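You operate a simulated robot arm through the tools that you are given. There is no shell and no other tool.

The job below is to be done with a simulated two-armed robot. You get a single attempt, and the scene is never put back.

Task
Close the upper lathe cabinet drawer. Take the tee from the shelf of the blue table and leave it on the blank flange on the shelf of the blue table. Take the white port cap and leave it on the middle tray of the red trolley. Take the green brush and leave it on the bottom tray of the red trolley. Take the bearing labelled "T25" from the middle of the cabinet worktop and put it on top of the grey stepped cylinder there. Put the brass fitting marked "D2" from the left end of the cabinet worktop on the blue torque card and the brass fitting that says "D7" on the white pad. The order is free.

It is judged by the outcome, as a careful person would: the job done as asked, and still so three seconds after it is handed in. It fails if anything else is knocked over, pushed out of place, dropped, spilled or broken. Lids that push on must go on centred and level and be pressed home; caps that screw on are set level and turned clockwise until they are tight.

Robot
Two 7-joint arms with two-finger grippers on one trunk, on a base that moves. Base frame: it is fixed to the floor where the robot stands at the start and does not move with it; the origin is under the middle of the robot, x ahead of it, y to its left, z up. Lengths are in m, angles in rad, forces in N, time in s.
The left shoulder is at the start at [0.051, 0.161, 1.079], the right one opposite. With the tool pointing down near the work surface each hand reaches from about 0.1 to 0.62 m from the robot's upright axis, wherever it stands, measured 20 degrees to its own side. Places, roughly: bearing [-0.5, 8.25, 1]; blank flange [-2, 1.75, 0.5]; blue torque card [-1.25, 10.5, 1]; bottom tray of the red trolley [-1.9, 4.4, 0.2]; brass fitting [-1.5, 10.75, 1]; green brush (3x3x13 cm) [-2.2, 4.4, 0.9]; middle tray of the red trolley [-1.9, 4.4, 0.5]; stepped cylinder (7x7x8 cm) [-0.5, 8.3, 0.9]; tee (7x5x3 cm) [-2.4, 1.9, 0.5]; upper lathe cabinet drawer [0.6, -0.2, 0.7]; white pad (9x6x2 cm) [-1.5, 10.5, 0.9]; white port cap (9x9x4 cm) [-3.8, 3.8, 0.9]. Payload 2.45 kg a hand.
Tool frame (each hand has its own): the origin (TCP) lies between the finger pads and is the grasp point; the fingertips stand 0.026 m ahead of it; z points along the fingers, y is the line along which they close. The gripper opens to 0.096 m; its body begins 0.069 m behind the TCP.
Orientation is that of the tool frame in the base frame, as a unit quaternion [w, x, y, z]. With the fingers straight down and closing along the base's y, the tool's x points along the base's -x, its y along +y and its z along -z.

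Tools
- The arms move only by the tool send_rows. It takes "left_deltas", "right_deltas" or both (then of equal length, played together; a hand with none holds still); each is a list of rows, each a list of 7 numbers: the shift along the tool's x, y, z in units of 500 mm (1.0 is 500 mm), then the turn, a rotation vector about the tool's x, y, z in units of 45 degrees (1.0 is 45 degrees), then the finger opening in m, from 0 to 0.096. In form: [[x, y, z, rx, ry, rz, grip], ...]. A call has 1 to 20 rows; each row is the pose to reach, as a shift and turn from the pose commanded when the call began, along the tool's axes at that moment. A call with a number of a shift or a turn outside -1 to 1 is refused whole. Each row takes 0.2 s and may step no farther than 0.05 m and 0.15 rad from the row before; otherwise, or with a gripper value out of range, the whole call is refused. A pose out of reach is approached as far as the arm can. The call stops where the force on the tool passes 40 N (or 10 N more than at its start, if that is more) or the arm is blocked; 0.2 s more then pass. Each finger travels about 0.1199 m/s and halts on what it meets, pressing with about 27 N; the grip force reading is that of the motor and also rises with nothing between the fingers. The clock runs only during rows and for 0.2 s after the last one: add rows that repeat a pose to give the fingers time. It gives the time, the measured TCP pose, the force on the tool (base axes), the opening and the grip force at its end, in the units of the frame above (readings bear some noise), with the torque about the TCP (base axes, N m) and any sound that the robot's microphone picked up, and new pictures: "views" is both (left out), scene, wrist or none (wrist: the cameras of the hands that moved).
- Cameras (640 x 400 px; columns grow to the right, rows downward): "scene" is now at [0.1281, -0.0023, 1.5353]; the picture's right is [-0.04, -1.00, 0.00], its down [-0.90, 0.04, -0.44] and it looks along [0.44, -0.02, -0.90] (base axes); focal length 285 px, centre (320, 200). "left" rides on the left gripper at [0.082, -0.003, -0.098] in its tool frame; the picture's right is [0.04, 1.00, 0.00], its down [-0.73, 0.03, -0.68] and it looks along [-0.68, 0.03, 0.73] (tool axes); focal length 256 px, centre (320, 200). "right" rides on the right gripper at [0.082, 0.003, -0.098] in its tool frame; the picture's right is [-0.04, 1.00, 0.00], its down [-0.73, -0.03, -0.68] and it looks along [-0.68, -0.03, 0.73] (tool axes); focal length 256 px, centre (320, 200). There is no depth. A picture from a camera that has moved, and an enlarged one, comes with that camera's place and axes in the base frame and with its lens.
- slide_trunk(by): moves the trunk up (or, below 0, down) by that many m; the arms and the scene camera ride with it, the base frame stays. It gives what a move gives, with no picture.
- drive_base(legs): drives the robot by 1 to 6 legs, each [ahead, left, turn to the left] in m, m and rad, along the robot's own axes; the way and the turn of a leg run together, so that a leg with both is an arc; at most 1.5 m and 3.142 rad a leg. The arms and the cameras ride along, it lands a little off, and it stops where it bumps. It gives what a move gives, and a new picture of the scene camera.
- turn_head(pan, tilt): turns the head with the scene camera to pan (to the left, within 2.094 rad either way) and tilt (down, from -0.506 to 1.204), counted from straight ahead of the robot (the tilt from the chest, where the trunk bows). It gives what a move gives, and a new picture of the scene camera.
- zoom(camera, box): a new picture of the part [left, top, right, bottom] of that camera's present view, enlarged. The clock stands still meanwhile.
- finish_job(): hands the job in; it is judged then, once.

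Nothing tells you exact positions but the pictures and the camera data. Unless the task says otherwise, let go and move clear before handing in.

The tools are called by a JSON object that holds its "name" and its "arguments". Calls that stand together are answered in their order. send_rows: Moves the arms, as the interface text tells. Its arguments: {"type":"object","properties":{"left_deltas":{"type":"array","items":{"type":"array","items":{"type":"number"}}},"right_deltas":{"type":"array","items":{"type":"array","items":{"type":"number"}}},"views":{"type":"string","enum":["both","scene","wrist","none"]}},"required":[]} The other tools are called the same way: slide_trunk (by) moves the trunk up or down; drive_base (legs) drives the base; turn_head (pan, tilt) turns the head that bears the scene camera; zoom (camera, box) takes an enlarged picture of a part of a camera's view; finish_job () hands the job in.

At the start:

```text
time: 0.0
left_ee_pos: [0.5293, 0.183, 1.0254]
left_tool_rot: [-0.001, 0.0, 1.0, 0.0]
left_force: [-0.4, 0.8, 0.9]
left_wrist_torque: [0.01, -0.01, 0.0]
left_opening: 0.0959
left_gripper_force: 0.1
right_ee_pos: [0.3395, -0.176, 1.1061]
right_tool_rot: [-0.001, 0.0, 1.0, 0.0]
right_force: [0.6, 0.7, 0.7]
right_wrist_torque: [0.0, 0.02, 0.04]
right_opening: 0.0962
right_gripper_force: 0.1
trunk travel left (down, up): [-0.25, 0.317]
robot x, y, heading: [0.0009, 0.0001, 0.0]
head pan, tilt (commanded): [-0.044, 1.107]
```

scene: 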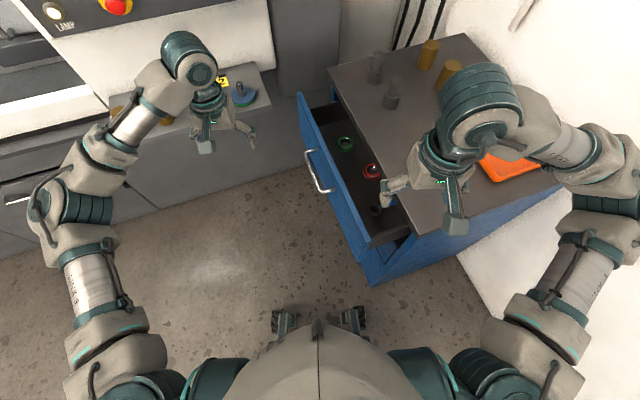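
right: 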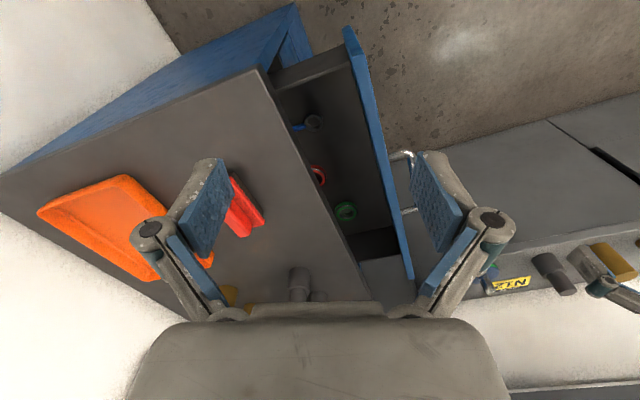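
left: 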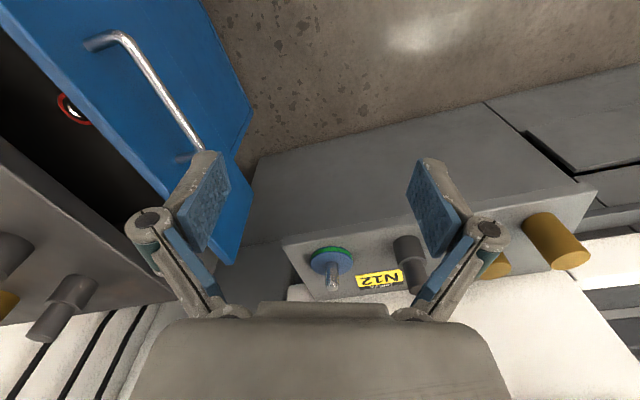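

The blue lathe cabinet's upper drawer stands open ahead and to the right, with its handle facing left. I'll take a closer look at it first.

{"name": "zoom", "arguments": {"camera": "scene", "box": [240, 20, 580, 300]}}

{"name": "zoom", "arguments": {"camera": "left", "box": [0, 0, 320, 300]}}

```text
1.43 times, centred on (410, 160) of scene
camera zoom: at [0.1281, -0.0023, 1.5353], right [-0.04, -1.0, 0.0], down [-0.9, 0.04, -0.44], along [0.44, -0.02, -0.9], focal length 408 px, centre (191, 257)
```

zoom: 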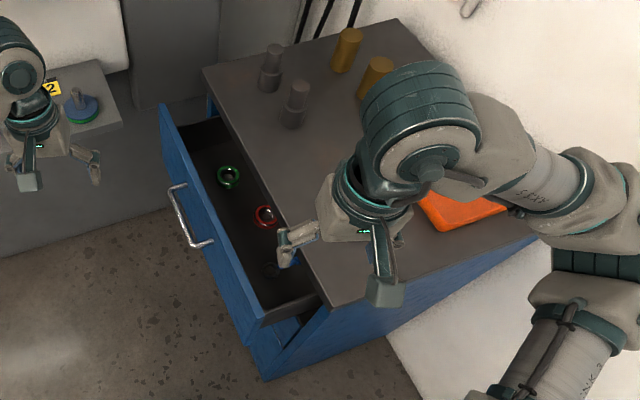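

```text
1.33 times, centred on (160, 150) of left
camera zoom: at [0.4465, 0.1795, 1.1247], right [-0.04, 1.0, 0.0], down [0.73, 0.03, 0.68], along [0.68, 0.03, -0.73], focal length 341 px, centre (533, 267)
```

zoom: 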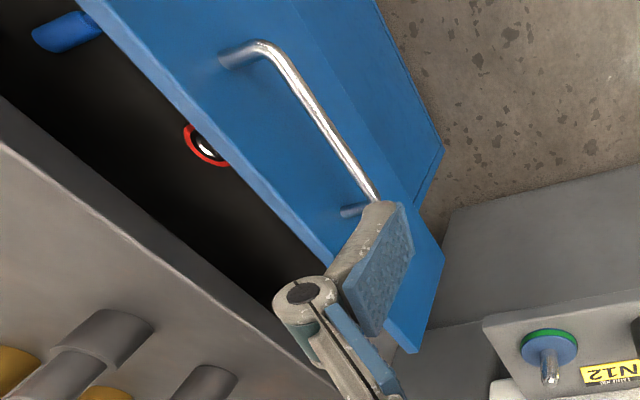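

The drawer's handle bar runs roughly from (0.52,-0.04) to (0.67,0.0) at z≈0.79. The drawer closes towards (0.29,-0.96) and stands about 12 cm open. I'll pull the left hand in, then drive to a spot facing the drawer.

{"name": "send_rows", "arguments": {"left_deltas": [[0.08, 0, -0.03, 0, 0, 0, 0.096], [0.16, 0, -0.06, 0, 0, 0, 0.096], [0.24, 0, -0.09, 0, 0, 0, 0.096], [0.32, 0, -0.12, 0, 0, 0, 0.096], [0.38, 0, -0.16, 0, 0, 0, 0.096]], "views": "none"}}

{"name": "drive_base", "arguments": {"legs": [[0, 0.35, 0], [0.25, 0, 0], [0, 0, -0.6]]}}

```text
time: 1.2
left_ee_pos: [0.335, 0.1833, 1.1073]
left_tool_rot: [0.001, 0.0, 1.0, 0.001]
left_force: [-0.6, 0.6, 0.1]
left_wrist_torque: [0.0, -0.04, 0.02]
left_opening: 0.0958
left_gripper_force: 0.1
right_ee_pos: [0.3359, -0.1767, 1.1073]
right_tool_rot: [0.001, 0.001, 1.0, 0.0]
right_force: [0.0, -0.2, 0.3]
right_wrist_torque: [0.01, 0.01, 0.01]
right_opening: 0.096
right_gripper_force: 0.0
trunk travel left (down, up): [-0.25, 0.317]
robot x, y, heading: [-0.0007, -0.0, 0.002]
head pan, tilt (commanded): [-0.044, 1.107]
```

```text
time: 3.3
left_ee_pos: [0.3899, 0.4462, 1.1051]
left_tool_rot: [0.006, -0.008, 1.0, 0.0]
left_force: [1.3, -1.0, 0.3]
left_wrist_torque: [0.07, 0.03, 0.02]
left_opening: 0.0959
left_gripper_force: 0.0
right_ee_pos: [0.397, 0.084, 1.1047]
right_tool_rot: [0.003, -0.006, 1.0, -0.002]
right_force: [-0.7, -0.5, 0.0]
right_wrist_torque: [0.08, 0.0, 0.05]
right_opening: 0.0962
right_gripper_force: 0.1
trunk travel left (down, up): [-0.25, 0.317]
robot x, y, heading: [0.0681, 0.2555, 0.014]
head pan, tilt (commanded): [-0.044, 1.107]
stopped in leg 1: the robot was blocked; the commanded pose is now the measured one
camera scene: at [0.2002, 0.2292, 1.5347], right [-0.03, -1.0, -0.02], down [-0.9, 0.03, -0.44], along [0.44, 0.0, -0.9], focal length 285 px, centre (320, 200)
```

scene: 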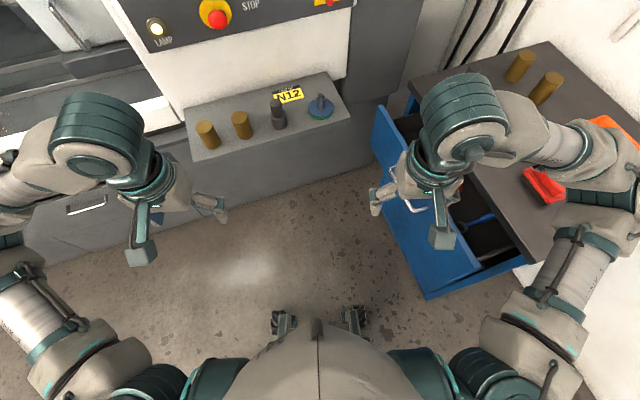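

The base bumped something while driving left. I'll look around before moving again.

{"name": "turn_head", "arguments": {"pan": 1.6, "tilt": 0.8}}

{"name": "turn_head", "arguments": {"pan": 2.09, "tilt": 0.7}}

{"name": "turn_head", "arguments": {"pan": -2.09, "tilt": 0.7}}

{"name": "turn_head", "arguments": {"pan": 0.8, "tilt": 0.8}}

```text
time: 5.0
left_ee_pos: [0.3858, 0.4664, 1.1047]
left_tool_rot: [0.006, -0.008, 1.0, -0.008]
left_force: [0.0, 0.1, 0.5]
left_wrist_torque: [-0.03, 0.02, -0.01]
left_opening: 0.0961
left_gripper_force: 0.0
right_ee_pos: [0.3938, 0.1047, 1.1087]
right_tool_rot: [0.005, -0.008, 1.0, -0.009]
right_force: [-0.9, -0.1, 0.1]
right_wrist_torque: [-0.02, -0.02, 0.03]
right_opening: 0.0961
right_gripper_force: 0.0
trunk travel left (down, up): [-0.25, 0.317]
robot x, y, heading: [0.063, 0.2584, 0.018]
head pan, tilt (commanded): [1.6, 0.799]
camera scene: at [0.126, 0.3318, 1.5588], right [1.0, 0.05, 0.0], down [0.03, -0.71, -0.7], along [-0.04, 0.7, -0.71], focal length 285 px, centre (320, 200)
```

scene: 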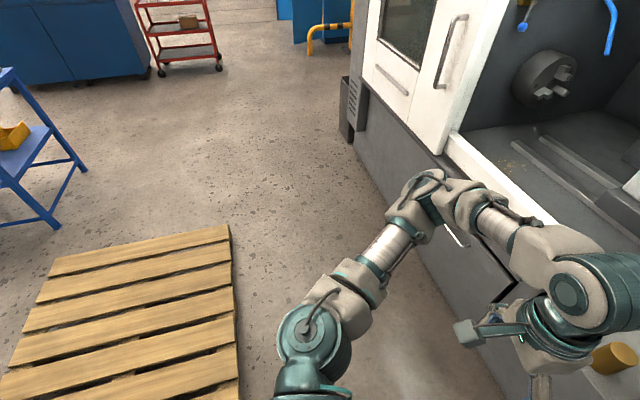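

```text
time: 5.9
left_ee_pos: [0.3871, 0.4661, 1.104]
left_tool_rot: [0.006, -0.008, 1.0, -0.008]
left_force: [0.3, -0.4, -0.5]
left_wrist_torque: [0.01, -0.02, 0.02]
left_opening: 0.0958
left_gripper_force: 0.0
right_ee_pos: [0.3938, 0.1068, 1.1095]
right_tool_rot: [0.004, -0.008, 1.0, -0.01]
right_force: [0.2, -0.5, 0.7]
right_wrist_torque: [0.0, -0.02, -0.01]
right_opening: 0.0959
right_gripper_force: 0.1
trunk travel left (down, up): [-0.25, 0.317]
robot x, y, heading: [0.0671, 0.2553, 0.018]
head pan, tilt (commanded): [2.089, 0.7]
camera scene: at [0.0869, 0.3257, 1.5672], right [0.86, 0.51, 0.0], down [0.33, -0.55, -0.77], along [-0.39, 0.66, -0.64], focal length 285 px, centre (320, 200)
```

scene: 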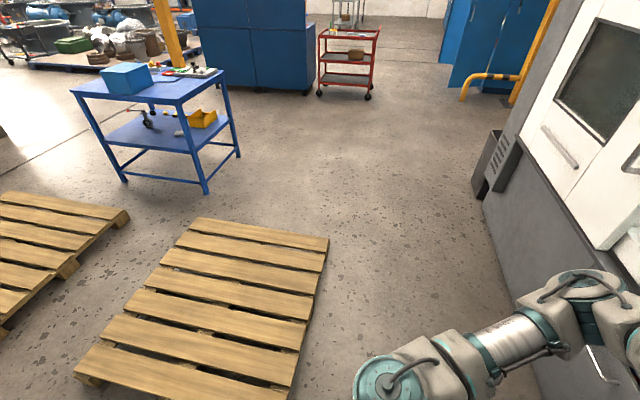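

```text
time: 9.3
left_ee_pos: [0.3861, 0.4661, 1.1039]
left_tool_rot: [0.006, -0.008, 1.0, -0.007]
left_force: [0.1, 0.6, 0.9]
left_wrist_torque: [-0.03, -0.01, -0.02]
left_opening: 0.0959
left_gripper_force: 0.1
right_ee_pos: [0.3941, 0.1069, 1.109]
right_tool_rot: [0.005, -0.008, 1.0, -0.01]
right_force: [0.1, 0.5, -1.1]
right_wrist_torque: [0.01, 0.03, -0.01]
right_opening: 0.096
right_gripper_force: 0.1
trunk travel left (down, up): [-0.25, 0.317]
robot x, y, heading: [0.0651, 0.2615, 0.016]
head pan, tilt (commanded): [-2.089, 0.7]
camera scene: at [0.0893, 0.178, 1.5665], right [-0.88, 0.48, 0.01], down [0.31, 0.57, -0.76], along [-0.37, -0.67, -0.65], focal length 285 px, centre (320, 200)
```

scene: 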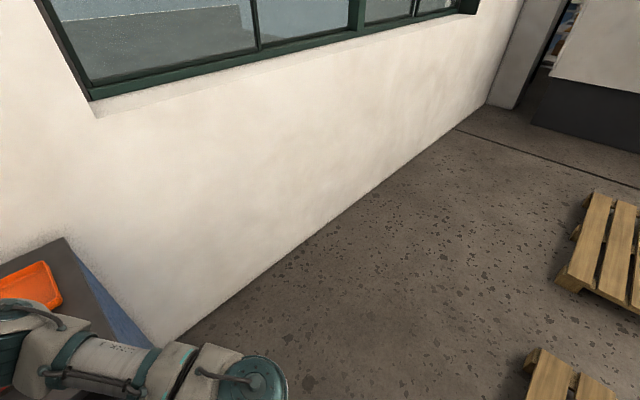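

```text
time: 11.8
left_ee_pos: [0.3866, 0.4662, 1.1036]
left_tool_rot: [0.007, -0.009, 1.0, -0.008]
left_force: [0.3, -0.1, -1.3]
left_wrist_torque: [-0.02, -0.03, -0.02]
left_opening: 0.0962
left_gripper_force: 0.0
right_ee_pos: [0.3941, 0.1067, 1.1086]
right_tool_rot: [0.005, -0.008, 1.0, -0.01]
right_force: [-1.2, -0.1, -0.7]
right_wrist_torque: [-0.02, 0.03, 0.02]
right_opening: 0.0965
right_gripper_force: 0.0
trunk travel left (down, up): [-0.25, 0.317]
robot x, y, heading: [0.0643, 0.2556, 0.021]
head pan, tilt (commanded): [0.799, 0.799]
camera scene: at [0.1854, 0.3114, 1.5585], right [0.73, -0.68, -0.01], down [-0.49, -0.52, -0.7], along [0.47, 0.51, -0.72], focal length 285 px, centre (320, 200)
```

scene: 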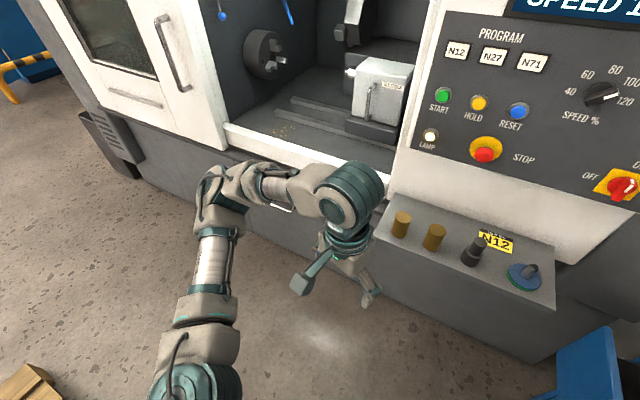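

The base touched the corner of a wooden pallet behind-left. There's room ahead, so I'll go forward first, then left and turn to face the drawer.

{"name": "turn_head", "arguments": {"pan": -0.044, "tilt": 1.1}}

{"name": "drive_base", "arguments": {"legs": [[0.2, 0, 0], [0, 0.1, 0], [0, 0, -0.6]]}}

```text
time: 13.0
left_ee_pos: [0.3869, 0.4666, 1.1036]
left_tool_rot: [0.007, -0.009, 1.0, -0.006]
left_force: [0.0, -0.7, -0.5]
left_wrist_torque: [-0.02, -0.02, 0.03]
left_opening: 0.096
left_gripper_force: 0.1
right_ee_pos: [0.3937, 0.1058, 1.1092]
right_tool_rot: [0.004, -0.008, 1.0, -0.009]
right_force: [-1.1, -0.1, -0.6]
right_wrist_torque: [-0.02, 0.03, -0.01]
right_opening: 0.0959
right_gripper_force: 0.1
trunk travel left (down, up): [-0.25, 0.317]
robot x, y, heading: [0.0653, 0.2635, 0.02]
head pan, tilt (commanded): [-0.044, 1.1]
camera scene: at [0.1932, 0.2511, 1.5364], right [-0.03, -1.0, 0.0], down [-0.89, 0.02, -0.45], along [0.45, -0.01, -0.89], focal length 285 px, centre (320, 200)
```

scene: 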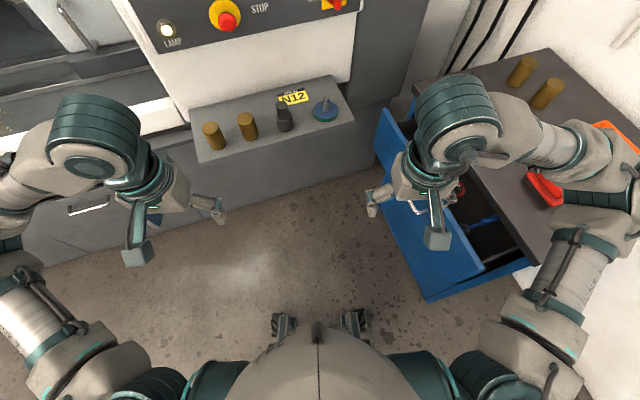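

```text
time: 16.9
left_ee_pos: [0.638, 0.3328, 1.1052]
left_tool_rot: [0.003, 0.287, 0.958, -0.001]
left_force: [0.9, -0.3, 0.1]
left_wrist_torque: [0.12, 0.0, -0.02]
left_opening: 0.0959
left_gripper_force: 0.0
right_ee_pos: [0.4417, 0.0307, 1.104]
right_tool_rot: [0.001, 0.289, 0.957, -0.003]
right_force: [0.3, -1.1, -0.1]
right_wrist_torque: [0.08, 0.02, -0.02]
right_opening: 0.096
right_gripper_force: 0.0
trunk travel left (down, up): [-0.25, 0.317]
robot x, y, heading: [0.2561, 0.3547, -0.581]
head pan, tilt (commanded): [-0.044, 1.1]
camera scene: at [0.3641, 0.2752, 1.535], right [-0.58, -0.81, -0.01], down [-0.72, 0.52, -0.45], along [0.36, -0.26, -0.9], focal length 285 px, centre (320, 200)
```

scene: 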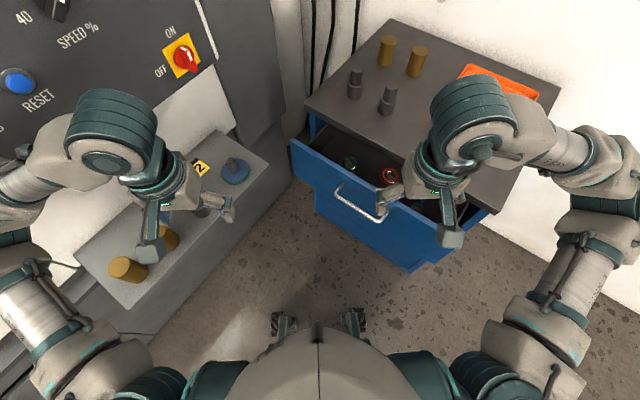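

Facing the drawer now, I can see the handle bar between about (0.66,0.0) and (0.51,-0.05). I'll close the right fingers, yaw and tilt that hand towards the drawer front, and then push.

{"name": "send_rows", "arguments": {"right_deltas": [[-0.048, 0.028, 0.068, 0, 0, 0.178, 0.06], [-0.097, 0.057, 0.136, 0, 0, 0.356, 0.03], [-0.145, 0.085, 0.204, 0, 0, 0.533, 0.0], [-0.194, 0.114, 0.272, 0, 0, 0.711, 0.0], [-0.242, 0.142, 0.34, 0, 0, 0.889, 0.0]], "views": "none"}}

{"name": "send_rows", "arguments": {"right_deltas": [[0, 0, 0, 0, -0.17, 0, 0], [0, 0, 0, 0, -0.34, 0, 0], [0, 0, 0, 0, -0.51, 0, 0], [0, 0, 0, 0, -0.68, 0, 0], [0, 0, 0, 0, -0.85, 0, 0], [0, 0, 0, 0, -1.0, 0, 0]], "views": "both"}}

```text
time: 18.1
left_ee_pos: [0.6348, 0.3398, 1.1056]
left_tool_rot: [0.006, 0.287, 0.958, -0.005]
left_force: [0.4, 0.5, 0.0]
left_wrist_torque: [-0.01, 0.04, -0.03]
left_opening: 0.0961
left_gripper_force: 0.0
right_ee_pos: [0.5798, 0.0285, 0.9381]
right_tool_rot: [0.006, 0.6, 0.8, -0.005]
right_force: [0.5, -0.1, 0.6]
right_wrist_torque: [0.01, 0.0, -0.04]
right_opening: 0.0
right_gripper_force: 26.6
trunk travel left (down, up): [-0.25, 0.317]
robot x, y, heading: [0.2608, 0.3566, -0.585]
head pan, tilt (commanded): [-0.044, 1.1]
```

```text
time: 19.6
left_ee_pos: [0.6255, 0.3259, 1.1086]
left_tool_rot: [0.008, 0.288, 0.957, 0.001]
left_force: [0.0, -0.1, -0.7]
left_wrist_torque: [0.06, -0.08, -0.01]
left_opening: 0.0961
left_gripper_force: 0.0
right_ee_pos: [0.5678, 0.016, 0.9364]
right_tool_rot: [0.31, 0.556, 0.737, -0.229]
right_force: [0.3, -1.1, 0.1]
right_wrist_torque: [0.06, 0.0, -0.02]
right_opening: 0.0002
right_gripper_force: 26.8
trunk travel left (down, up): [-0.25, 0.317]
robot x, y, heading: [0.255, 0.3562, -0.582]
head pan, tilt (commanded): [-0.044, 1.1]
camera scene: at [0.3572, 0.2765, 1.5358], right [-0.58, -0.81, 0.0], down [-0.72, 0.52, -0.45], along [0.37, -0.26, -0.89], focal length 285 px, centre (320, 200)
camera right: at [0.5355, 0.1393, 0.9485], right [0.97, 0.25, 0.04], down [-0.03, -0.04, 1.0], along [0.25, -0.97, -0.03], focal length 256 px, centre (320, 200)
```

scene: 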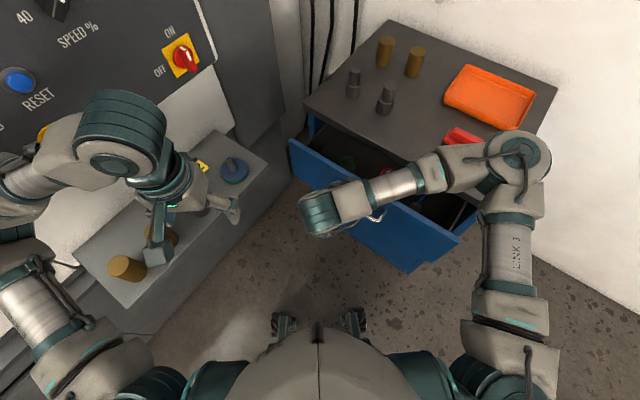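
right: 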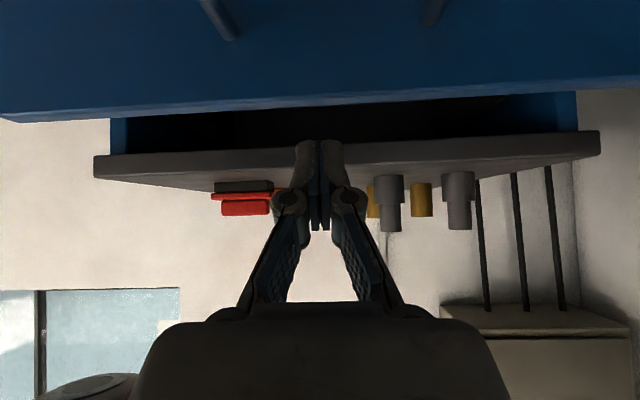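

The right hand is tilted 45° towards the drawer front; the wrist view puts the panel's top edge at z≈0.86. I'll lower the tip to about z 0.832 in front of the panel.

{"name": "send_rows", "arguments": {"right_deltas": [[0.04, 0, 0.04, 0, 0, 0, 0], [0.08, 0, 0.08, 0, 0, 0, 0], [0.122, 0, 0.121, 0, 0, 0, 0], [0.122, 0, 0.121, 0, 0, 0, 0]], "views": "both"}}

```text
time: 20.6
left_ee_pos: [0.6208, 0.3222, 1.1087]
left_tool_rot: [0.009, 0.288, 0.958, 0.002]
left_force: [0.2, -0.7, 0.5]
left_wrist_torque: [0.06, -0.06, 0.01]
left_opening: 0.096
left_gripper_force: 0.1
right_ee_pos: [0.5666, 0.0118, 0.8507]
right_tool_rot: [0.31, 0.556, 0.737, -0.227]
right_force: [-0.3, -0.1, 0.6]
right_wrist_torque: [0.06, -0.05, 0.02]
right_opening: 0.0001
right_gripper_force: 26.9
trunk travel left (down, up): [-0.25, 0.317]
robot x, y, heading: [0.2572, 0.3541, -0.576]
head pan, tilt (commanded): [-0.044, 1.1]
camera scene: at [0.3455, 0.2592, 1.5356], right [-0.59, -0.81, -0.02], down [-0.72, 0.53, -0.45], along [0.37, -0.25, -0.89], focal length 285 px, centre (320, 200)
camera right: at [0.5336, 0.1356, 0.8627], right [0.97, 0.25, 0.04], down [-0.03, -0.04, 1.0], along [0.25, -0.97, -0.04], focal length 256 px, centre (320, 200)
```

scene: 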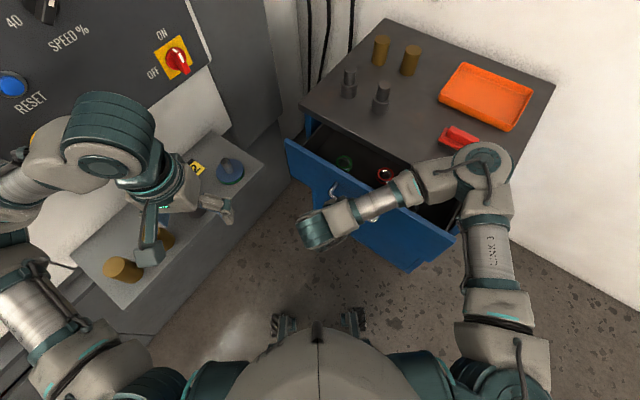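
right: 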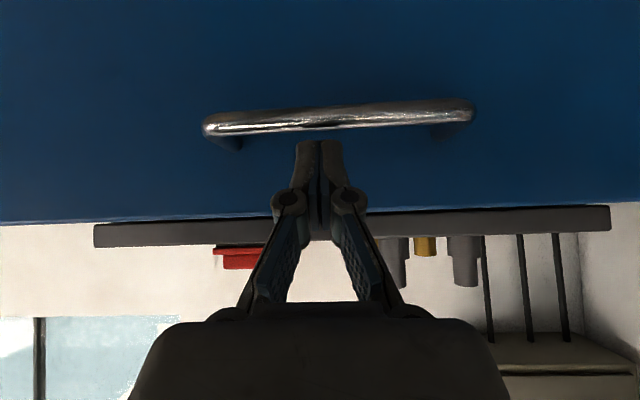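

The fingertip sits just above the handle bar and a few centimetres in front of the panel. I'll push along the closing direction in small steps.

{"name": "send_rows", "arguments": {"right_deltas": [[-0.0211, 0.0005, 0.0213, 0, 0, 0, 0], [-0.0422, 0.001, 0.0426, 0, 0, 0, 0], [-0.0633, 0.0015, 0.0639, 0, 0, 0, 0], [-0.0844, 0.002, 0.0852, 0, 0, 0, 0], [-0.1055, 0.0025, 0.1065, 0, 0, 0, 0], [-0.1266, 0.003, 0.1278, 0, 0, 0, 0], [-0.1477, 0.0035, 0.1491, 0, 0, 0, 0], [-0.1688, 0.004, 0.1704, 0, 0, 0, 0]], "views": "both"}}

```text
time: 22.4
left_ee_pos: [0.6278, 0.3298, 1.1084]
left_tool_rot: [0.006, 0.289, 0.957, -0.001]
left_force: [-0.6, 0.0, -0.5]
left_wrist_torque: [0.04, -0.02, -0.01]
left_opening: 0.0961
left_gripper_force: 0.0
right_ee_pos: [0.607, -0.0947, 0.8512]
right_tool_rot: [0.311, 0.554, 0.737, -0.231]
right_force: [-0.3, -0.9, 0.9]
right_wrist_torque: [0.02, -0.01, 0.06]
right_opening: 0.0
right_gripper_force: 26.8
trunk travel left (down, up): [-0.25, 0.317]
robot x, y, heading: [0.2595, 0.3589, -0.584]
head pan, tilt (commanded): [-0.044, 1.1]
camera scene: at [0.3522, 0.2678, 1.5356], right [-0.59, -0.81, -0.01], down [-0.72, 0.53, -0.45], along [0.37, -0.25, -0.89], focal length 285 px, centre (320, 200)
camera right: at [0.5744, 0.028, 0.8627], right [0.97, 0.25, 0.03], down [-0.02, -0.04, 1.0], along [0.25, -0.97, -0.03], focal length 256 px, centre (320, 200)
```

scene: 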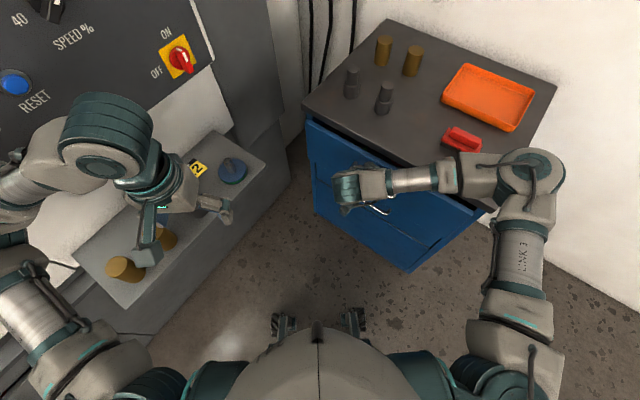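
right: 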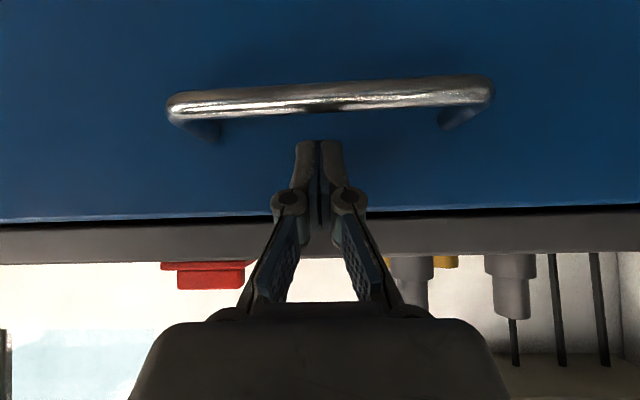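

The drawer is sliding in and nearly flush. I'll keep pushing until it seats.

{"name": "send_rows", "arguments": {"right_deltas": [[-0.0141, 0.0003, 0.0142, 0, 0, 0, 0], [-0.0282, 0.0006, 0.0284, 0, 0, 0, 0], [-0.0423, 0.001, 0.0426, 0, 0, 0, 0], [-0.0564, 0.0013, 0.0568, 0, 0, 0, 0], [-0.0705, 0.0016, 0.071, 0, 0, 0, 0], [-0.0846, 0.002, 0.0852, 0, 0, 0, 0]], "views": "both"}}

```text
time: 23.8
left_ee_pos: [0.6355, 0.3435, 1.1054]
left_tool_rot: [0.005, 0.287, 0.958, -0.006]
left_force: [0.1, 0.1, -0.1]
left_wrist_torque: [0.03, 0.0, 0.0]
left_opening: 0.0961
left_gripper_force: 0.0
right_ee_pos: [0.6335, -0.1425, 0.8547]
right_tool_rot: [0.312, 0.551, 0.738, -0.234]
right_force: [0.3, 0.7, -0.2]
right_wrist_torque: [-0.01, 0.03, -0.01]
right_opening: 0.0004
right_gripper_force: 26.9
trunk travel left (down, up): [-0.25, 0.317]
robot x, y, heading: [0.2559, 0.3618, -0.576]
head pan, tilt (commanded): [-0.044, 1.1]
camera scene: at [0.3685, 0.293, 1.5358], right [-0.58, -0.81, 0.01], down [-0.73, 0.52, -0.45], along [0.36, -0.27, -0.89], focal length 285 px, centre (320, 200)
camera right: at [0.5995, -0.0177, 0.8651], right [0.97, 0.26, 0.03], down [-0.02, -0.03, 1.0], along [0.26, -0.97, -0.02], focal length 256 px, centre (320, 200)
```

scene: 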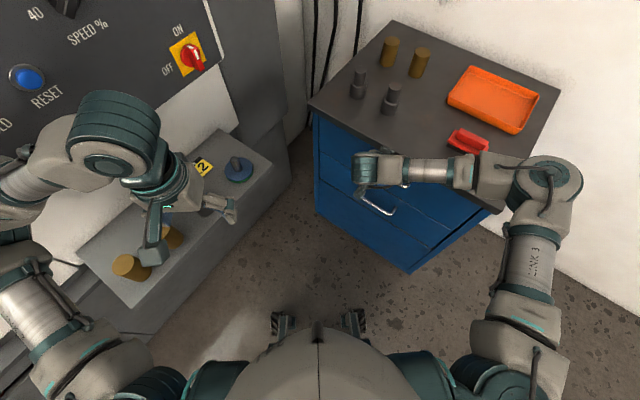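
right: 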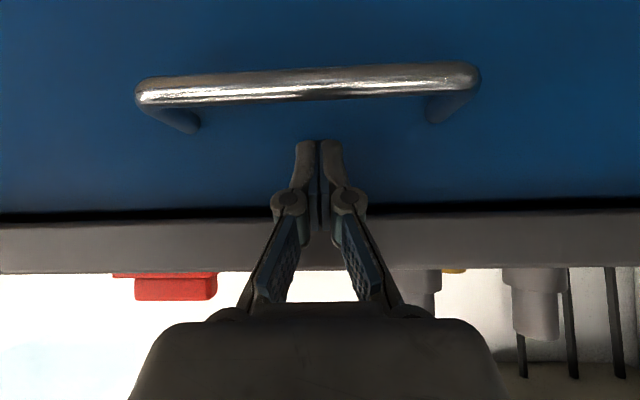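

The panel looks nearly flush. I'll push on until the force shows it is against its stop.

{"name": "send_rows", "arguments": {"right_deltas": [[-0.0141, 0.0003, 0.0142, 0, 0, 0, 0], [-0.0282, 0.0006, 0.0284, 0, 0, 0, 0], [-0.0423, 0.001, 0.0426, 0, 0, 0, 0], [-0.0564, 0.0013, 0.0568, 0, 0, 0, 0]], "views": "both"}}

```text
time: 24.2
left_ee_pos: [0.6346, 0.3472, 1.1063]
left_tool_rot: [0.006, 0.287, 0.958, -0.008]
left_force: [0.2, 0.5, -1.1]
left_wrist_torque: [-0.03, 0.06, 0.02]
left_opening: 0.0962
left_gripper_force: 0.1
right_ee_pos: [0.6362, -0.143, 0.8531]
right_tool_rot: [0.308, 0.548, 0.743, -0.231]
right_force: [0.7, 0.1, 0.5]
right_wrist_torque: [-0.01, 0.01, -0.02]
right_opening: 0.0
right_gripper_force: 28.1
trunk travel left (down, up): [-0.25, 0.317]
robot x, y, heading: [0.2545, 0.3577, -0.582]
head pan, tilt (commanded): [-0.044, 1.1]
stopped in row 2 (right hand): the force on the tool passed its limit at 44 N (the readings are from after the stop); the commanded pose is now the measured one
camera scene: at [0.3671, 0.2906, 1.5357], right [-0.58, -0.81, 0.0], down [-0.73, 0.52, -0.45], along [0.36, -0.27, -0.89], focal length 285 px, centre (320, 200)
camera right: at [0.6009, -0.0195, 0.8649], right [0.96, 0.27, 0.02], down [-0.01, -0.04, 1.0], along [0.27, -0.96, -0.03], focal length 256 px, centre (320, 200)
```

scene: 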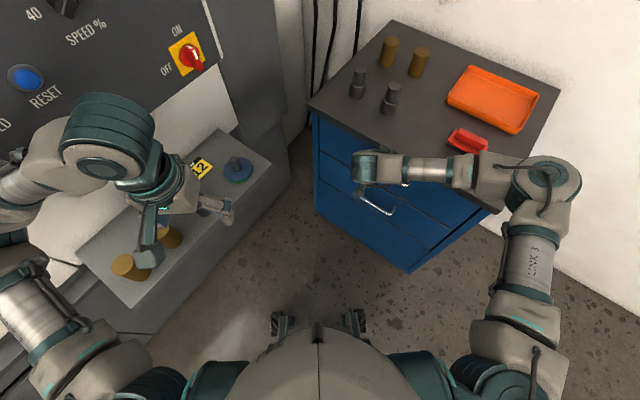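
right: 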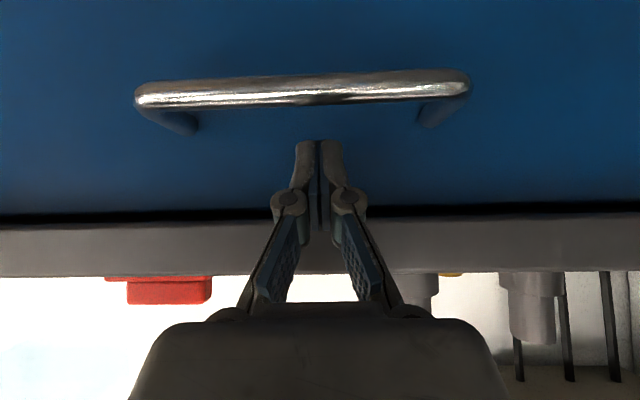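

The drawer met its stop at 44 N and looks flush with the one below. I'll back the right hand out, lift it and bring it back to the travel pose.

{"name": "send_rows", "arguments": {"right_deltas": [[0.047, 0, -0.047, 0, 0, 0, 0], [0.094, 0, -0.094, 0, 0, 0, 0], [0.141, 0, -0.142, 0, 0, 0, 0], [0.07, 0, -0.212, 0, 0, 0, 0], [0.0, 0, -0.284, 0, 0, 0, 0]], "views": "none"}}

{"name": "send_rows", "arguments": {"right_deltas": [[-0.008, -0.04, -0.055, -0.05, 0.137, -0.12, 0.03], [-0.016, -0.08, -0.11, -0.1, 0.274, -0.24, 0.06], [-0.024, -0.12, -0.165, -0.15, 0.411, -0.36, 0.09], [-0.032, -0.16, -0.22, -0.2, 0.548, -0.48, 0.096], [-0.04, -0.2, -0.275, -0.25, 0.685, -0.6, 0.096], [-0.048, -0.24, -0.33, -0.3, 0.822, -0.72, 0.096], [-0.055, -0.282, -0.385, -0.349, 0.958, -0.842, 0.096]], "views": "scene"}}

```text
refused: row 5 steps farther than a row can; nothing moved
```

```text
time: 25.8
left_ee_pos: [0.6311, 0.3422, 1.1067]
left_tool_rot: [0.007, 0.286, 0.958, -0.005]
left_force: [0.2, 0.5, 0.0]
left_wrist_torque: [0.01, 0.0, -0.02]
left_opening: 0.0958
left_gripper_force: 0.0
right_ee_pos: [0.4611, -0.0765, 1.0092]
right_tool_rot: [0.0, 0.283, 0.959, -0.002]
right_force: [-0.5, -0.8, -0.7]
right_wrist_torque: [0.01, -0.03, -0.02]
right_opening: 0.096
right_gripper_force: 0.0
trunk travel left (down, up): [-0.25, 0.317]
robot x, y, heading: [0.2554, 0.362, -0.581]
head pan, tilt (commanded): [-0.044, 1.1]
camera scene: at [0.3603, 0.2831, 1.5359], right [-0.58, -0.81, 0.0], down [-0.72, 0.52, -0.45], along [0.37, -0.26, -0.89], focal length 285 px, centre (320, 200)
```

scene: 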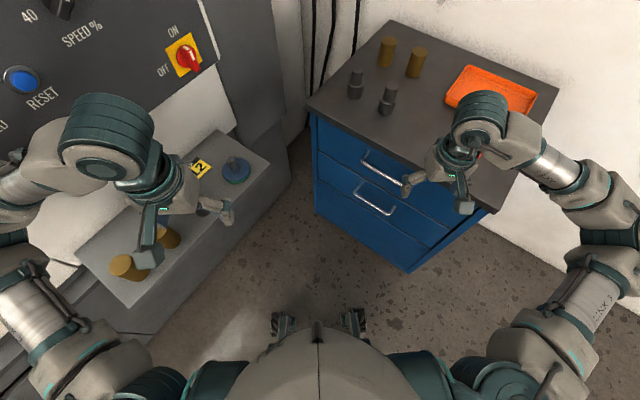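

The first call was refused and only the second ran, but the hand came away cleanly. I'll check the drawer closely.

{"name": "zoom", "arguments": {"camera": "scene", "box": [290, 0, 570, 280]}}

{"name": "zoom", "arguments": {"camera": "right", "box": [0, 0, 640, 400]}}

```text
1.43 times, centred on (430, 140) of scene
camera zoom: at [0.3603, 0.2831, 1.5359], right [-0.58, -0.81, 0.0], down [-0.72, 0.52, -0.45], along [0.37, -0.26, -0.89], focal length 408 px, centre (163, 286)
```

zoom: 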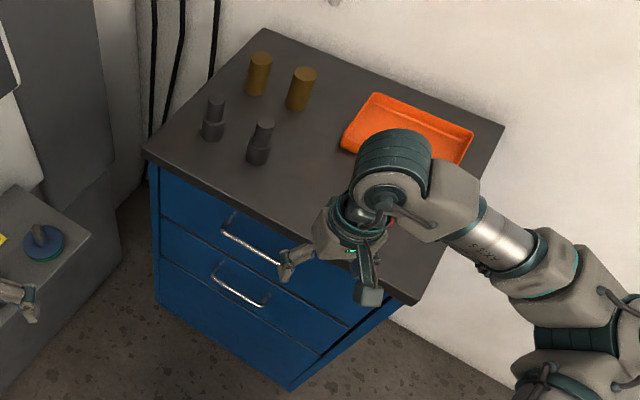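

```text
1.00 times, centred on (320, 200) of right (not enlarged: the box is as wide or as high as the picture)
camera zoom: at [0.3945, -0.0289, 1.1076], right [0.58, 0.82, 0.0], down [0.6, -0.42, 0.68], along [0.55, -0.39, -0.73], focal length 256 px, centre (320, 200)
```

zoom: 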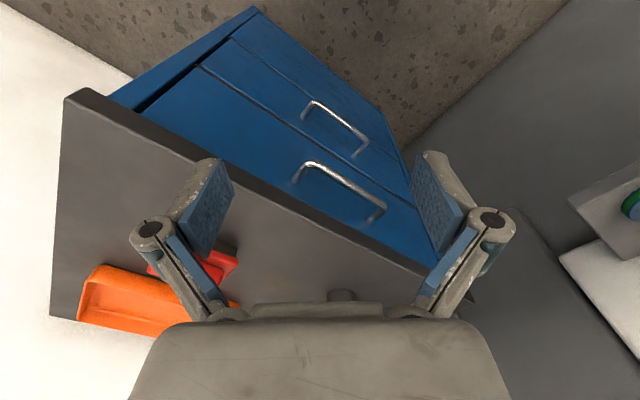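

{"name": "zoom", "arguments": {"camera": "right", "box": [60, 0, 340, 175]}}

```text
2.29 times, centred on (200, 88) of right
camera zoom: at [0.3945, -0.0289, 1.1076], right [0.58, 0.82, 0.0], down [0.6, -0.42, 0.68], along [0.55, -0.39, -0.73], focal length 585 px, centre (594, 457)
```

zoom: 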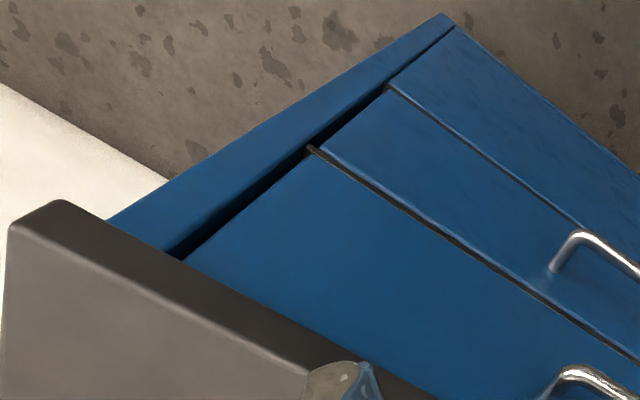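

The drawer's front is in plane with the two below, so it is closed. Next I'll tuck the right arm in and drive along the corridor between the pallet and the lathe towards the blue table.

{"name": "send_rows", "arguments": {"right_deltas": [[0.038, 0.037, -0.049, 0, 0, 0, 0.096], [0.076, 0.074, -0.098, 0, 0, 0, 0.096], [0.114, 0.111, -0.147, 0, 0, 0, 0.096], [0.152, 0.148, -0.196, 0, 0, 0, 0.096]], "views": "none"}}

{"name": "drive_base", "arguments": {"legs": [[0, 0, 2.45], [0, -0.12, 0], [1.5, 0, 0]]}}

```text
time: 26.8
left_ee_pos: [0.6312, 0.3439, 1.107]
left_tool_rot: [0.008, 0.287, 0.958, -0.008]
left_force: [-0.7, 0.6, -0.1]
left_wrist_torque: [-0.03, 0.01, -0.01]
left_opening: 0.0959
left_gripper_force: 0.1
right_ee_pos: [0.4405, 0.0302, 1.1068]
right_tool_rot: [0.0, 0.284, 0.959, -0.003]
right_force: [0.5, 0.5, -0.4]
right_wrist_torque: [0.0, 0.01, -0.02]
right_opening: 0.0961
right_gripper_force: 0.0
trunk travel left (down, up): [-0.25, 0.317]
robot x, y, heading: [0.2589, 0.3544, -0.582]
head pan, tilt (commanded): [-0.044, 1.1]
```

```text
time: 37.5
left_ee_pos: [-0.1305, 1.3259, 1.1185]
left_tool_rot: [-0.002, 0.831, -0.555, -0.024]
left_force: [-1.0, 1.1, 0.0]
left_wrist_torque: [-0.21, -0.1, 0.01]
left_opening: 0.0957
left_gripper_force: 0.1
right_ee_pos: [0.2079, 1.4611, 1.11]
right_tool_rot: [-0.005, 0.829, -0.559, -0.009]
right_force: [-1.5, 1.9, -1.0]
right_wrist_torque: [-0.2, -0.11, 0.02]
right_opening: 0.096
right_gripper_force: 0.2
trunk travel left (down, up): [-0.25, 0.317]
robot x, y, heading: [0.1319, 1.1011, 1.925]
head pan, tilt (commanded): [-0.044, 1.1]
stopped in leg 3: the robot was blocked; the commanded pose is now the measured one
camera scene: at [-0.0044, 1.1647, 1.5358], right [0.95, 0.31, 0.07], down [0.3, -0.83, -0.46], along [-0.08, 0.46, -0.88], focal length 285 px, centre (320, 200)
```

scene: 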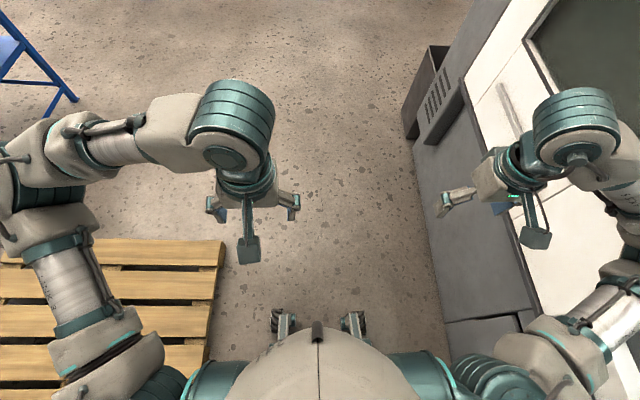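

The base stopped and the robot seems tilted to the left. I'll look both ways to see what it touches.

{"name": "turn_head", "arguments": {"pan": -0.9, "tilt": 0.9}}

{"name": "turn_head", "arguments": {"pan": 1.3, "tilt": 1.15}}

```text
time: 38.6
left_ee_pos: [-0.13, 1.3307, 1.1179]
left_tool_rot: [-0.001, 0.838, -0.546, -0.018]
left_force: [-0.5, -0.7, 0.3]
left_wrist_torque: [-0.04, 0.0, -0.03]
left_opening: 0.096
left_gripper_force: 0.0
right_ee_pos: [0.2081, 1.4607, 1.1056]
right_tool_rot: [-0.005, 0.828, -0.56, -0.003]
right_force: [0.1, -0.1, -0.9]
right_wrist_torque: [0.0, -0.02, 0.0]
right_opening: 0.0959
right_gripper_force: 0.1
trunk travel left (down, up): [-0.25, 0.317]
robot x, y, heading: [0.1403, 1.0929, 1.925]
head pan, tilt (commanded): [-0.901, 0.901]
camera scene: at [0.0522, 1.1692, 1.5533], right [0.85, -0.52, 0.04], down [-0.36, -0.65, -0.67], along [0.38, 0.55, -0.74], focal length 285 px, centre (320, 200)
```

scene: 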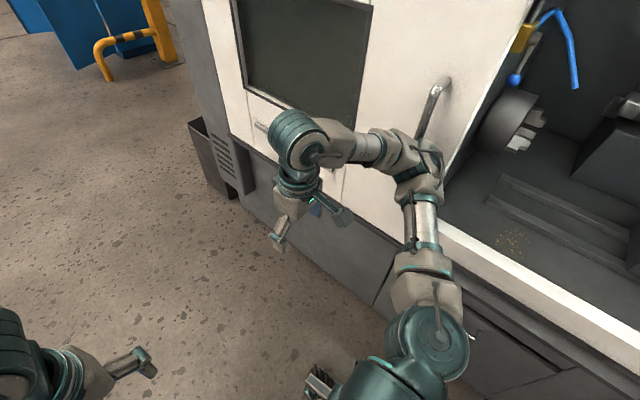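

```text
time: 40.7
left_ee_pos: [-0.13, 1.3299, 1.117]
left_tool_rot: [-0.003, 0.838, -0.546, -0.02]
left_force: [-0.3, 0.2, -0.4]
left_wrist_torque: [0.0, 0.02, 0.05]
left_opening: 0.0961
left_gripper_force: 0.1
right_ee_pos: [0.2077, 1.4609, 1.1057]
right_tool_rot: [-0.004, 0.828, -0.56, -0.003]
right_force: [1.1, -0.2, 0.4]
right_wrist_torque: [-0.02, -0.02, 0.0]
right_opening: 0.0961
right_gripper_force: 0.1
trunk travel left (down, up): [-0.25, 0.317]
robot x, y, heading: [0.1415, 1.0984, 1.924]
head pan, tilt (commanded): [1.3, 1.15]
camera scene: at [-0.0443, 1.0999, 1.5271], right [-0.08, 1.0, 0.03], down [0.94, 0.09, -0.34], along [-0.34, 0.0, -0.94], focal length 285 px, centre (320, 200)
```

scene: 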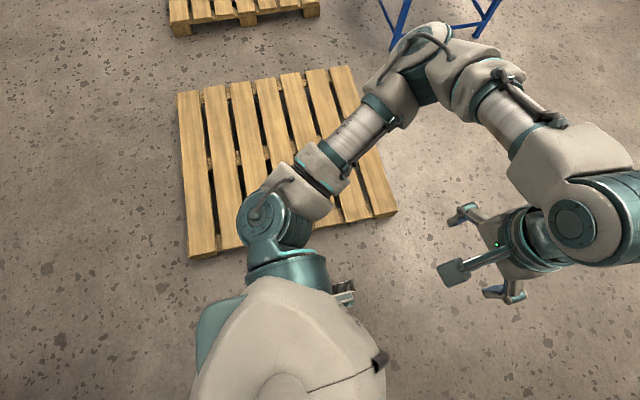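

The right forearm had caught the lathe's door handle. I'll slide left away from it, then carry on ahead.

{"name": "drive_base", "arguments": {"legs": [[-0.03, 0.16, 0], [1.0, 0, 0]]}}

{"name": "turn_head", "arguments": {"pan": 0.9, "tilt": 0.7}}

{"name": "turn_head", "arguments": {"pan": 0.2, "tilt": 0.5}}

```text
time: 41.5
left_ee_pos: [-0.0362, 1.3694, 1.125]
left_tool_rot: [0.038, 0.853, -0.518, -0.054]
left_force: [-0.5, -1.1, 0.8]
left_wrist_torque: [0.15, -0.05, -0.02]
left_opening: 0.0959
left_gripper_force: 0.1
right_ee_pos: [0.299, 1.4948, 1.0734]
right_tool_rot: [0.035, 0.813, -0.58, -0.027]
right_force: [0.7, 0.0, -0.2]
right_wrist_torque: [0.04, 0.05, -0.01]
right_opening: 0.0958
right_gripper_force: 0.0
trunk travel left (down, up): [-0.25, 0.317]
robot x, y, heading: [0.1313, 1.0901, 1.927]
head pan, tilt (commanded): [1.3, 1.15]
stopped in leg 1: the robot was blocked; the commanded pose is now the measured one
camera scene: at [-0.0234, 1.1101, 1.5254], right [-0.09, 1.0, 0.02], down [0.93, 0.09, -0.36], along [-0.36, -0.01, -0.93], focal length 285 px, centre (320, 200)
```

scene: 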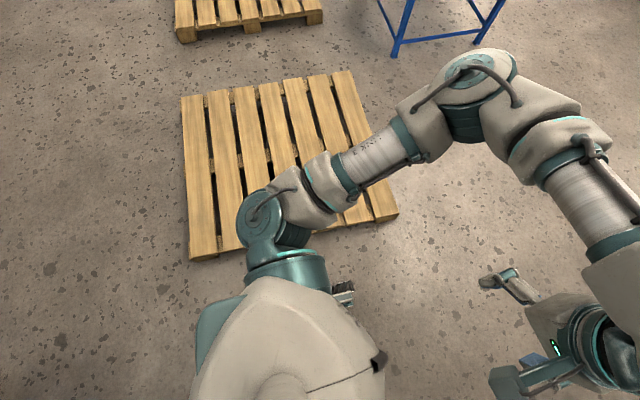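

```text
time: 42.4
left_ee_pos: [-0.0364, 1.3616, 1.129]
left_tool_rot: [0.035, 0.852, -0.52, -0.055]
left_force: [0.0, 0.2, -0.3]
left_wrist_torque: [-0.01, 0.01, 0.04]
left_opening: 0.0958
left_gripper_force: 0.1
right_ee_pos: [0.2987, 1.4892, 1.082]
right_tool_rot: [0.029, 0.819, -0.572, -0.033]
right_force: [-0.3, 1.5, 0.1]
right_wrist_torque: [0.0, -0.01, -0.01]
right_opening: 0.096
right_gripper_force: 0.0
trunk travel left (down, up): [-0.25, 0.317]
robot x, y, heading: [0.1333, 1.0987, 1.926]
head pan, tilt (commanded): [0.901, 0.7]
camera scene: at [-0.0369, 1.1254, 1.5616], right [0.3, 0.95, 0.05], down [0.65, -0.17, -0.74], along [-0.7, 0.25, -0.67], focal length 285 px, centre (320, 200)
```

scene: 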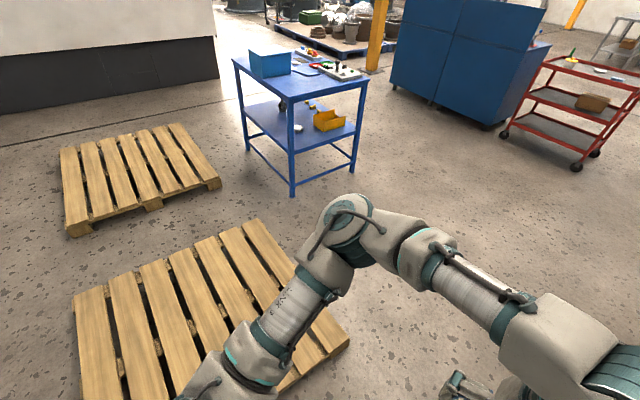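

```text
time: 43.4
left_ee_pos: [-0.0376, 1.3618, 1.1304]
left_tool_rot: [0.034, 0.852, -0.52, -0.055]
left_force: [-0.3, 0.1, 0.7]
left_wrist_torque: [-0.02, 0.0, -0.03]
left_opening: 0.0962
left_gripper_force: 0.0
right_ee_pos: [0.2988, 1.4903, 1.0834]
right_tool_rot: [0.028, 0.82, -0.571, -0.033]
right_force: [0.2, 0.3, -0.2]
right_wrist_torque: [-0.01, -0.02, 0.0]
right_opening: 0.0959
right_gripper_force: 0.0
trunk travel left (down, up): [-0.25, 0.317]
robot x, y, heading: [0.1269, 1.0956, 1.935]
head pan, tilt (commanded): [0.201, 0.499]
camera scene: at [-0.005, 1.1752, 1.5833], right [0.84, 0.53, 0.05], down [0.29, -0.37, -0.88], along [-0.45, 0.76, -0.47], focal length 285 px, centre (320, 200)
```

scene: 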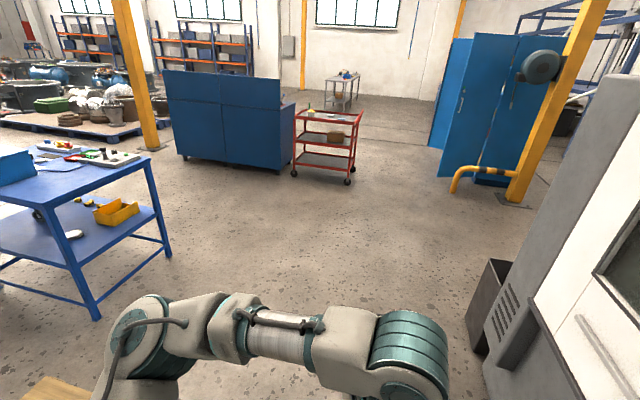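

The right arm still seems hooked on the lathe. I'll look closely at that side before moving.

{"name": "turn_head", "arguments": {"pan": -1.0, "tilt": 0.85}}

{"name": "turn_head", "arguments": {"pan": -1.5, "tilt": 1.0}}

```text
time: 44.8
left_ee_pos: [-0.0381, 1.3624, 1.1292]
left_tool_rot: [0.034, 0.852, -0.519, -0.055]
left_force: [-0.1, -0.4, -0.3]
left_wrist_torque: [0.01, 0.0, 0.02]
left_opening: 0.0957
left_gripper_force: 0.1
right_ee_pos: [0.2981, 1.4902, 1.0831]
right_tool_rot: [0.027, 0.82, -0.571, -0.034]
right_force: [0.2, -0.3, 0.8]
right_wrist_torque: [0.02, -0.01, 0.02]
right_opening: 0.0961
right_gripper_force: 0.2
trunk travel left (down, up): [-0.25, 0.317]
robot x, y, heading: [0.1328, 1.097, 1.931]
head pan, tilt (commanded): [-1.0, 0.85]
camera scene: at [0.092, 1.1612, 1.5576], right [0.8, -0.6, 0.01], down [-0.42, -0.58, -0.7], along [0.42, 0.56, -0.71], focal length 285 px, centre (320, 200)
```

scene: 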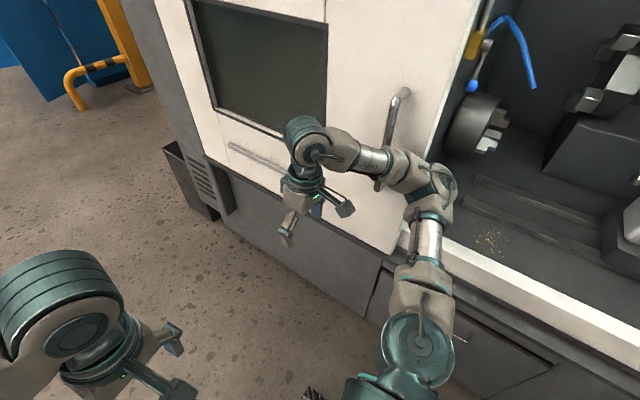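

```text
time: 45.8
left_ee_pos: [-0.0368, 1.3625, 1.1297]
left_tool_rot: [0.034, 0.851, -0.521, -0.054]
left_force: [-0.3, -0.8, 0.8]
left_wrist_torque: [0.03, 0.01, -0.04]
left_opening: 0.0959
left_gripper_force: 0.0
right_ee_pos: [0.298, 1.489, 1.0834]
right_tool_rot: [0.028, 0.82, -0.571, -0.032]
right_force: [0.5, -0.4, 0.2]
right_wrist_torque: [0.0, -0.01, -0.03]
right_opening: 0.096
right_gripper_force: 0.2
trunk travel left (down, up): [-0.25, 0.317]
robot x, y, heading: [0.1295, 1.0989, 1.932]
head pan, tilt (commanded): [-1.499, 1.0]
camera scene: at [0.1096, 1.1274, 1.5463], right [0.42, -0.91, -0.02], down [-0.74, -0.33, -0.58], along [0.52, 0.26, -0.81], focal length 285 px, centre (320, 200)
```

scene: 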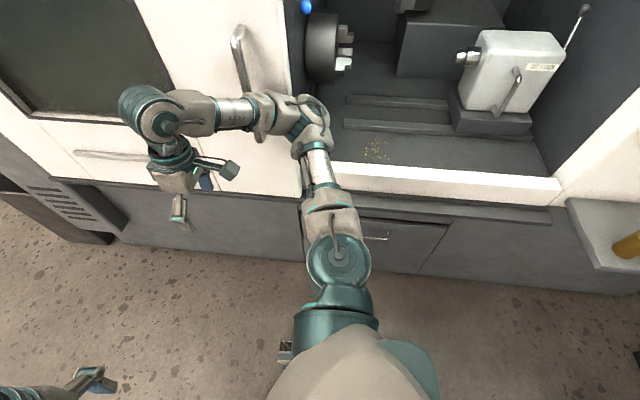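

{"name": "zoom", "arguments": {"camera": "scene", "box": [110, 0, 410, 260]}}

{"name": "zoom", "arguments": {"camera": "right", "box": [0, 0, 640, 400]}}

{"name": "zoom", "arguments": {"camera": "left", "box": [0, 0, 640, 400]}}

```text
1.54 times, centred on (260, 130) of scene
camera zoom: at [0.1096, 1.1274, 1.5463], right [0.42, -0.91, -0.02], down [-0.74, -0.33, -0.58], along [0.52, 0.26, -0.81], focal length 439 px, centre (412, 308)
```

zoom: 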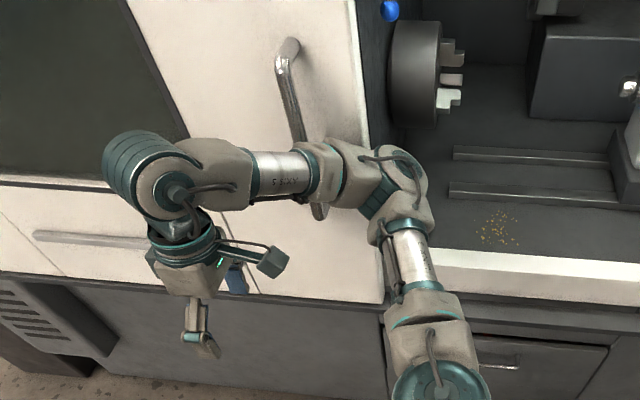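

```text
1.00 times, centred on (320, 200) of right (not enlarged: the box is as wide or as high as the picture)
camera zoom: at [0.3304, 1.4128, 1.1804], right [-0.95, -0.31, 0.08], down [-0.17, 0.7, 0.69], along [-0.27, 0.64, -0.72], focal length 256 px, centre (320, 200)
```

zoom: 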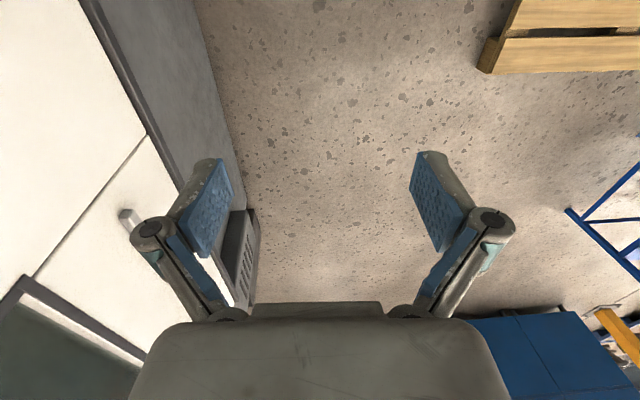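

```text
1.00 times, centred on (320, 200) of left (not enlarged: the box is as wide or as high as the picture)
camera zoom: at [0.0137, 1.2912, 1.2234], right [-0.86, -0.49, 0.11], down [-0.27, 0.64, 0.72], along [-0.43, 0.59, -0.69], focal length 256 px, centre (320, 200)
```

zoom: 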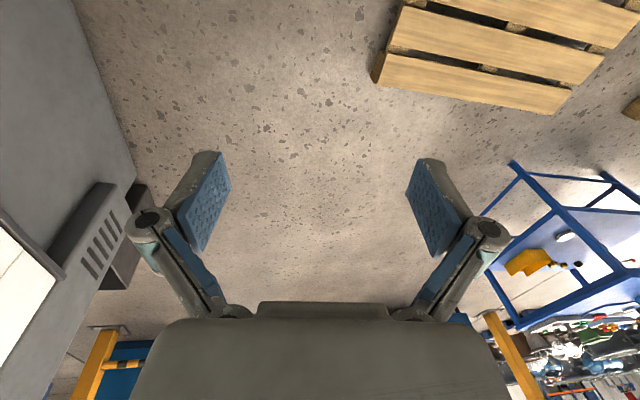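

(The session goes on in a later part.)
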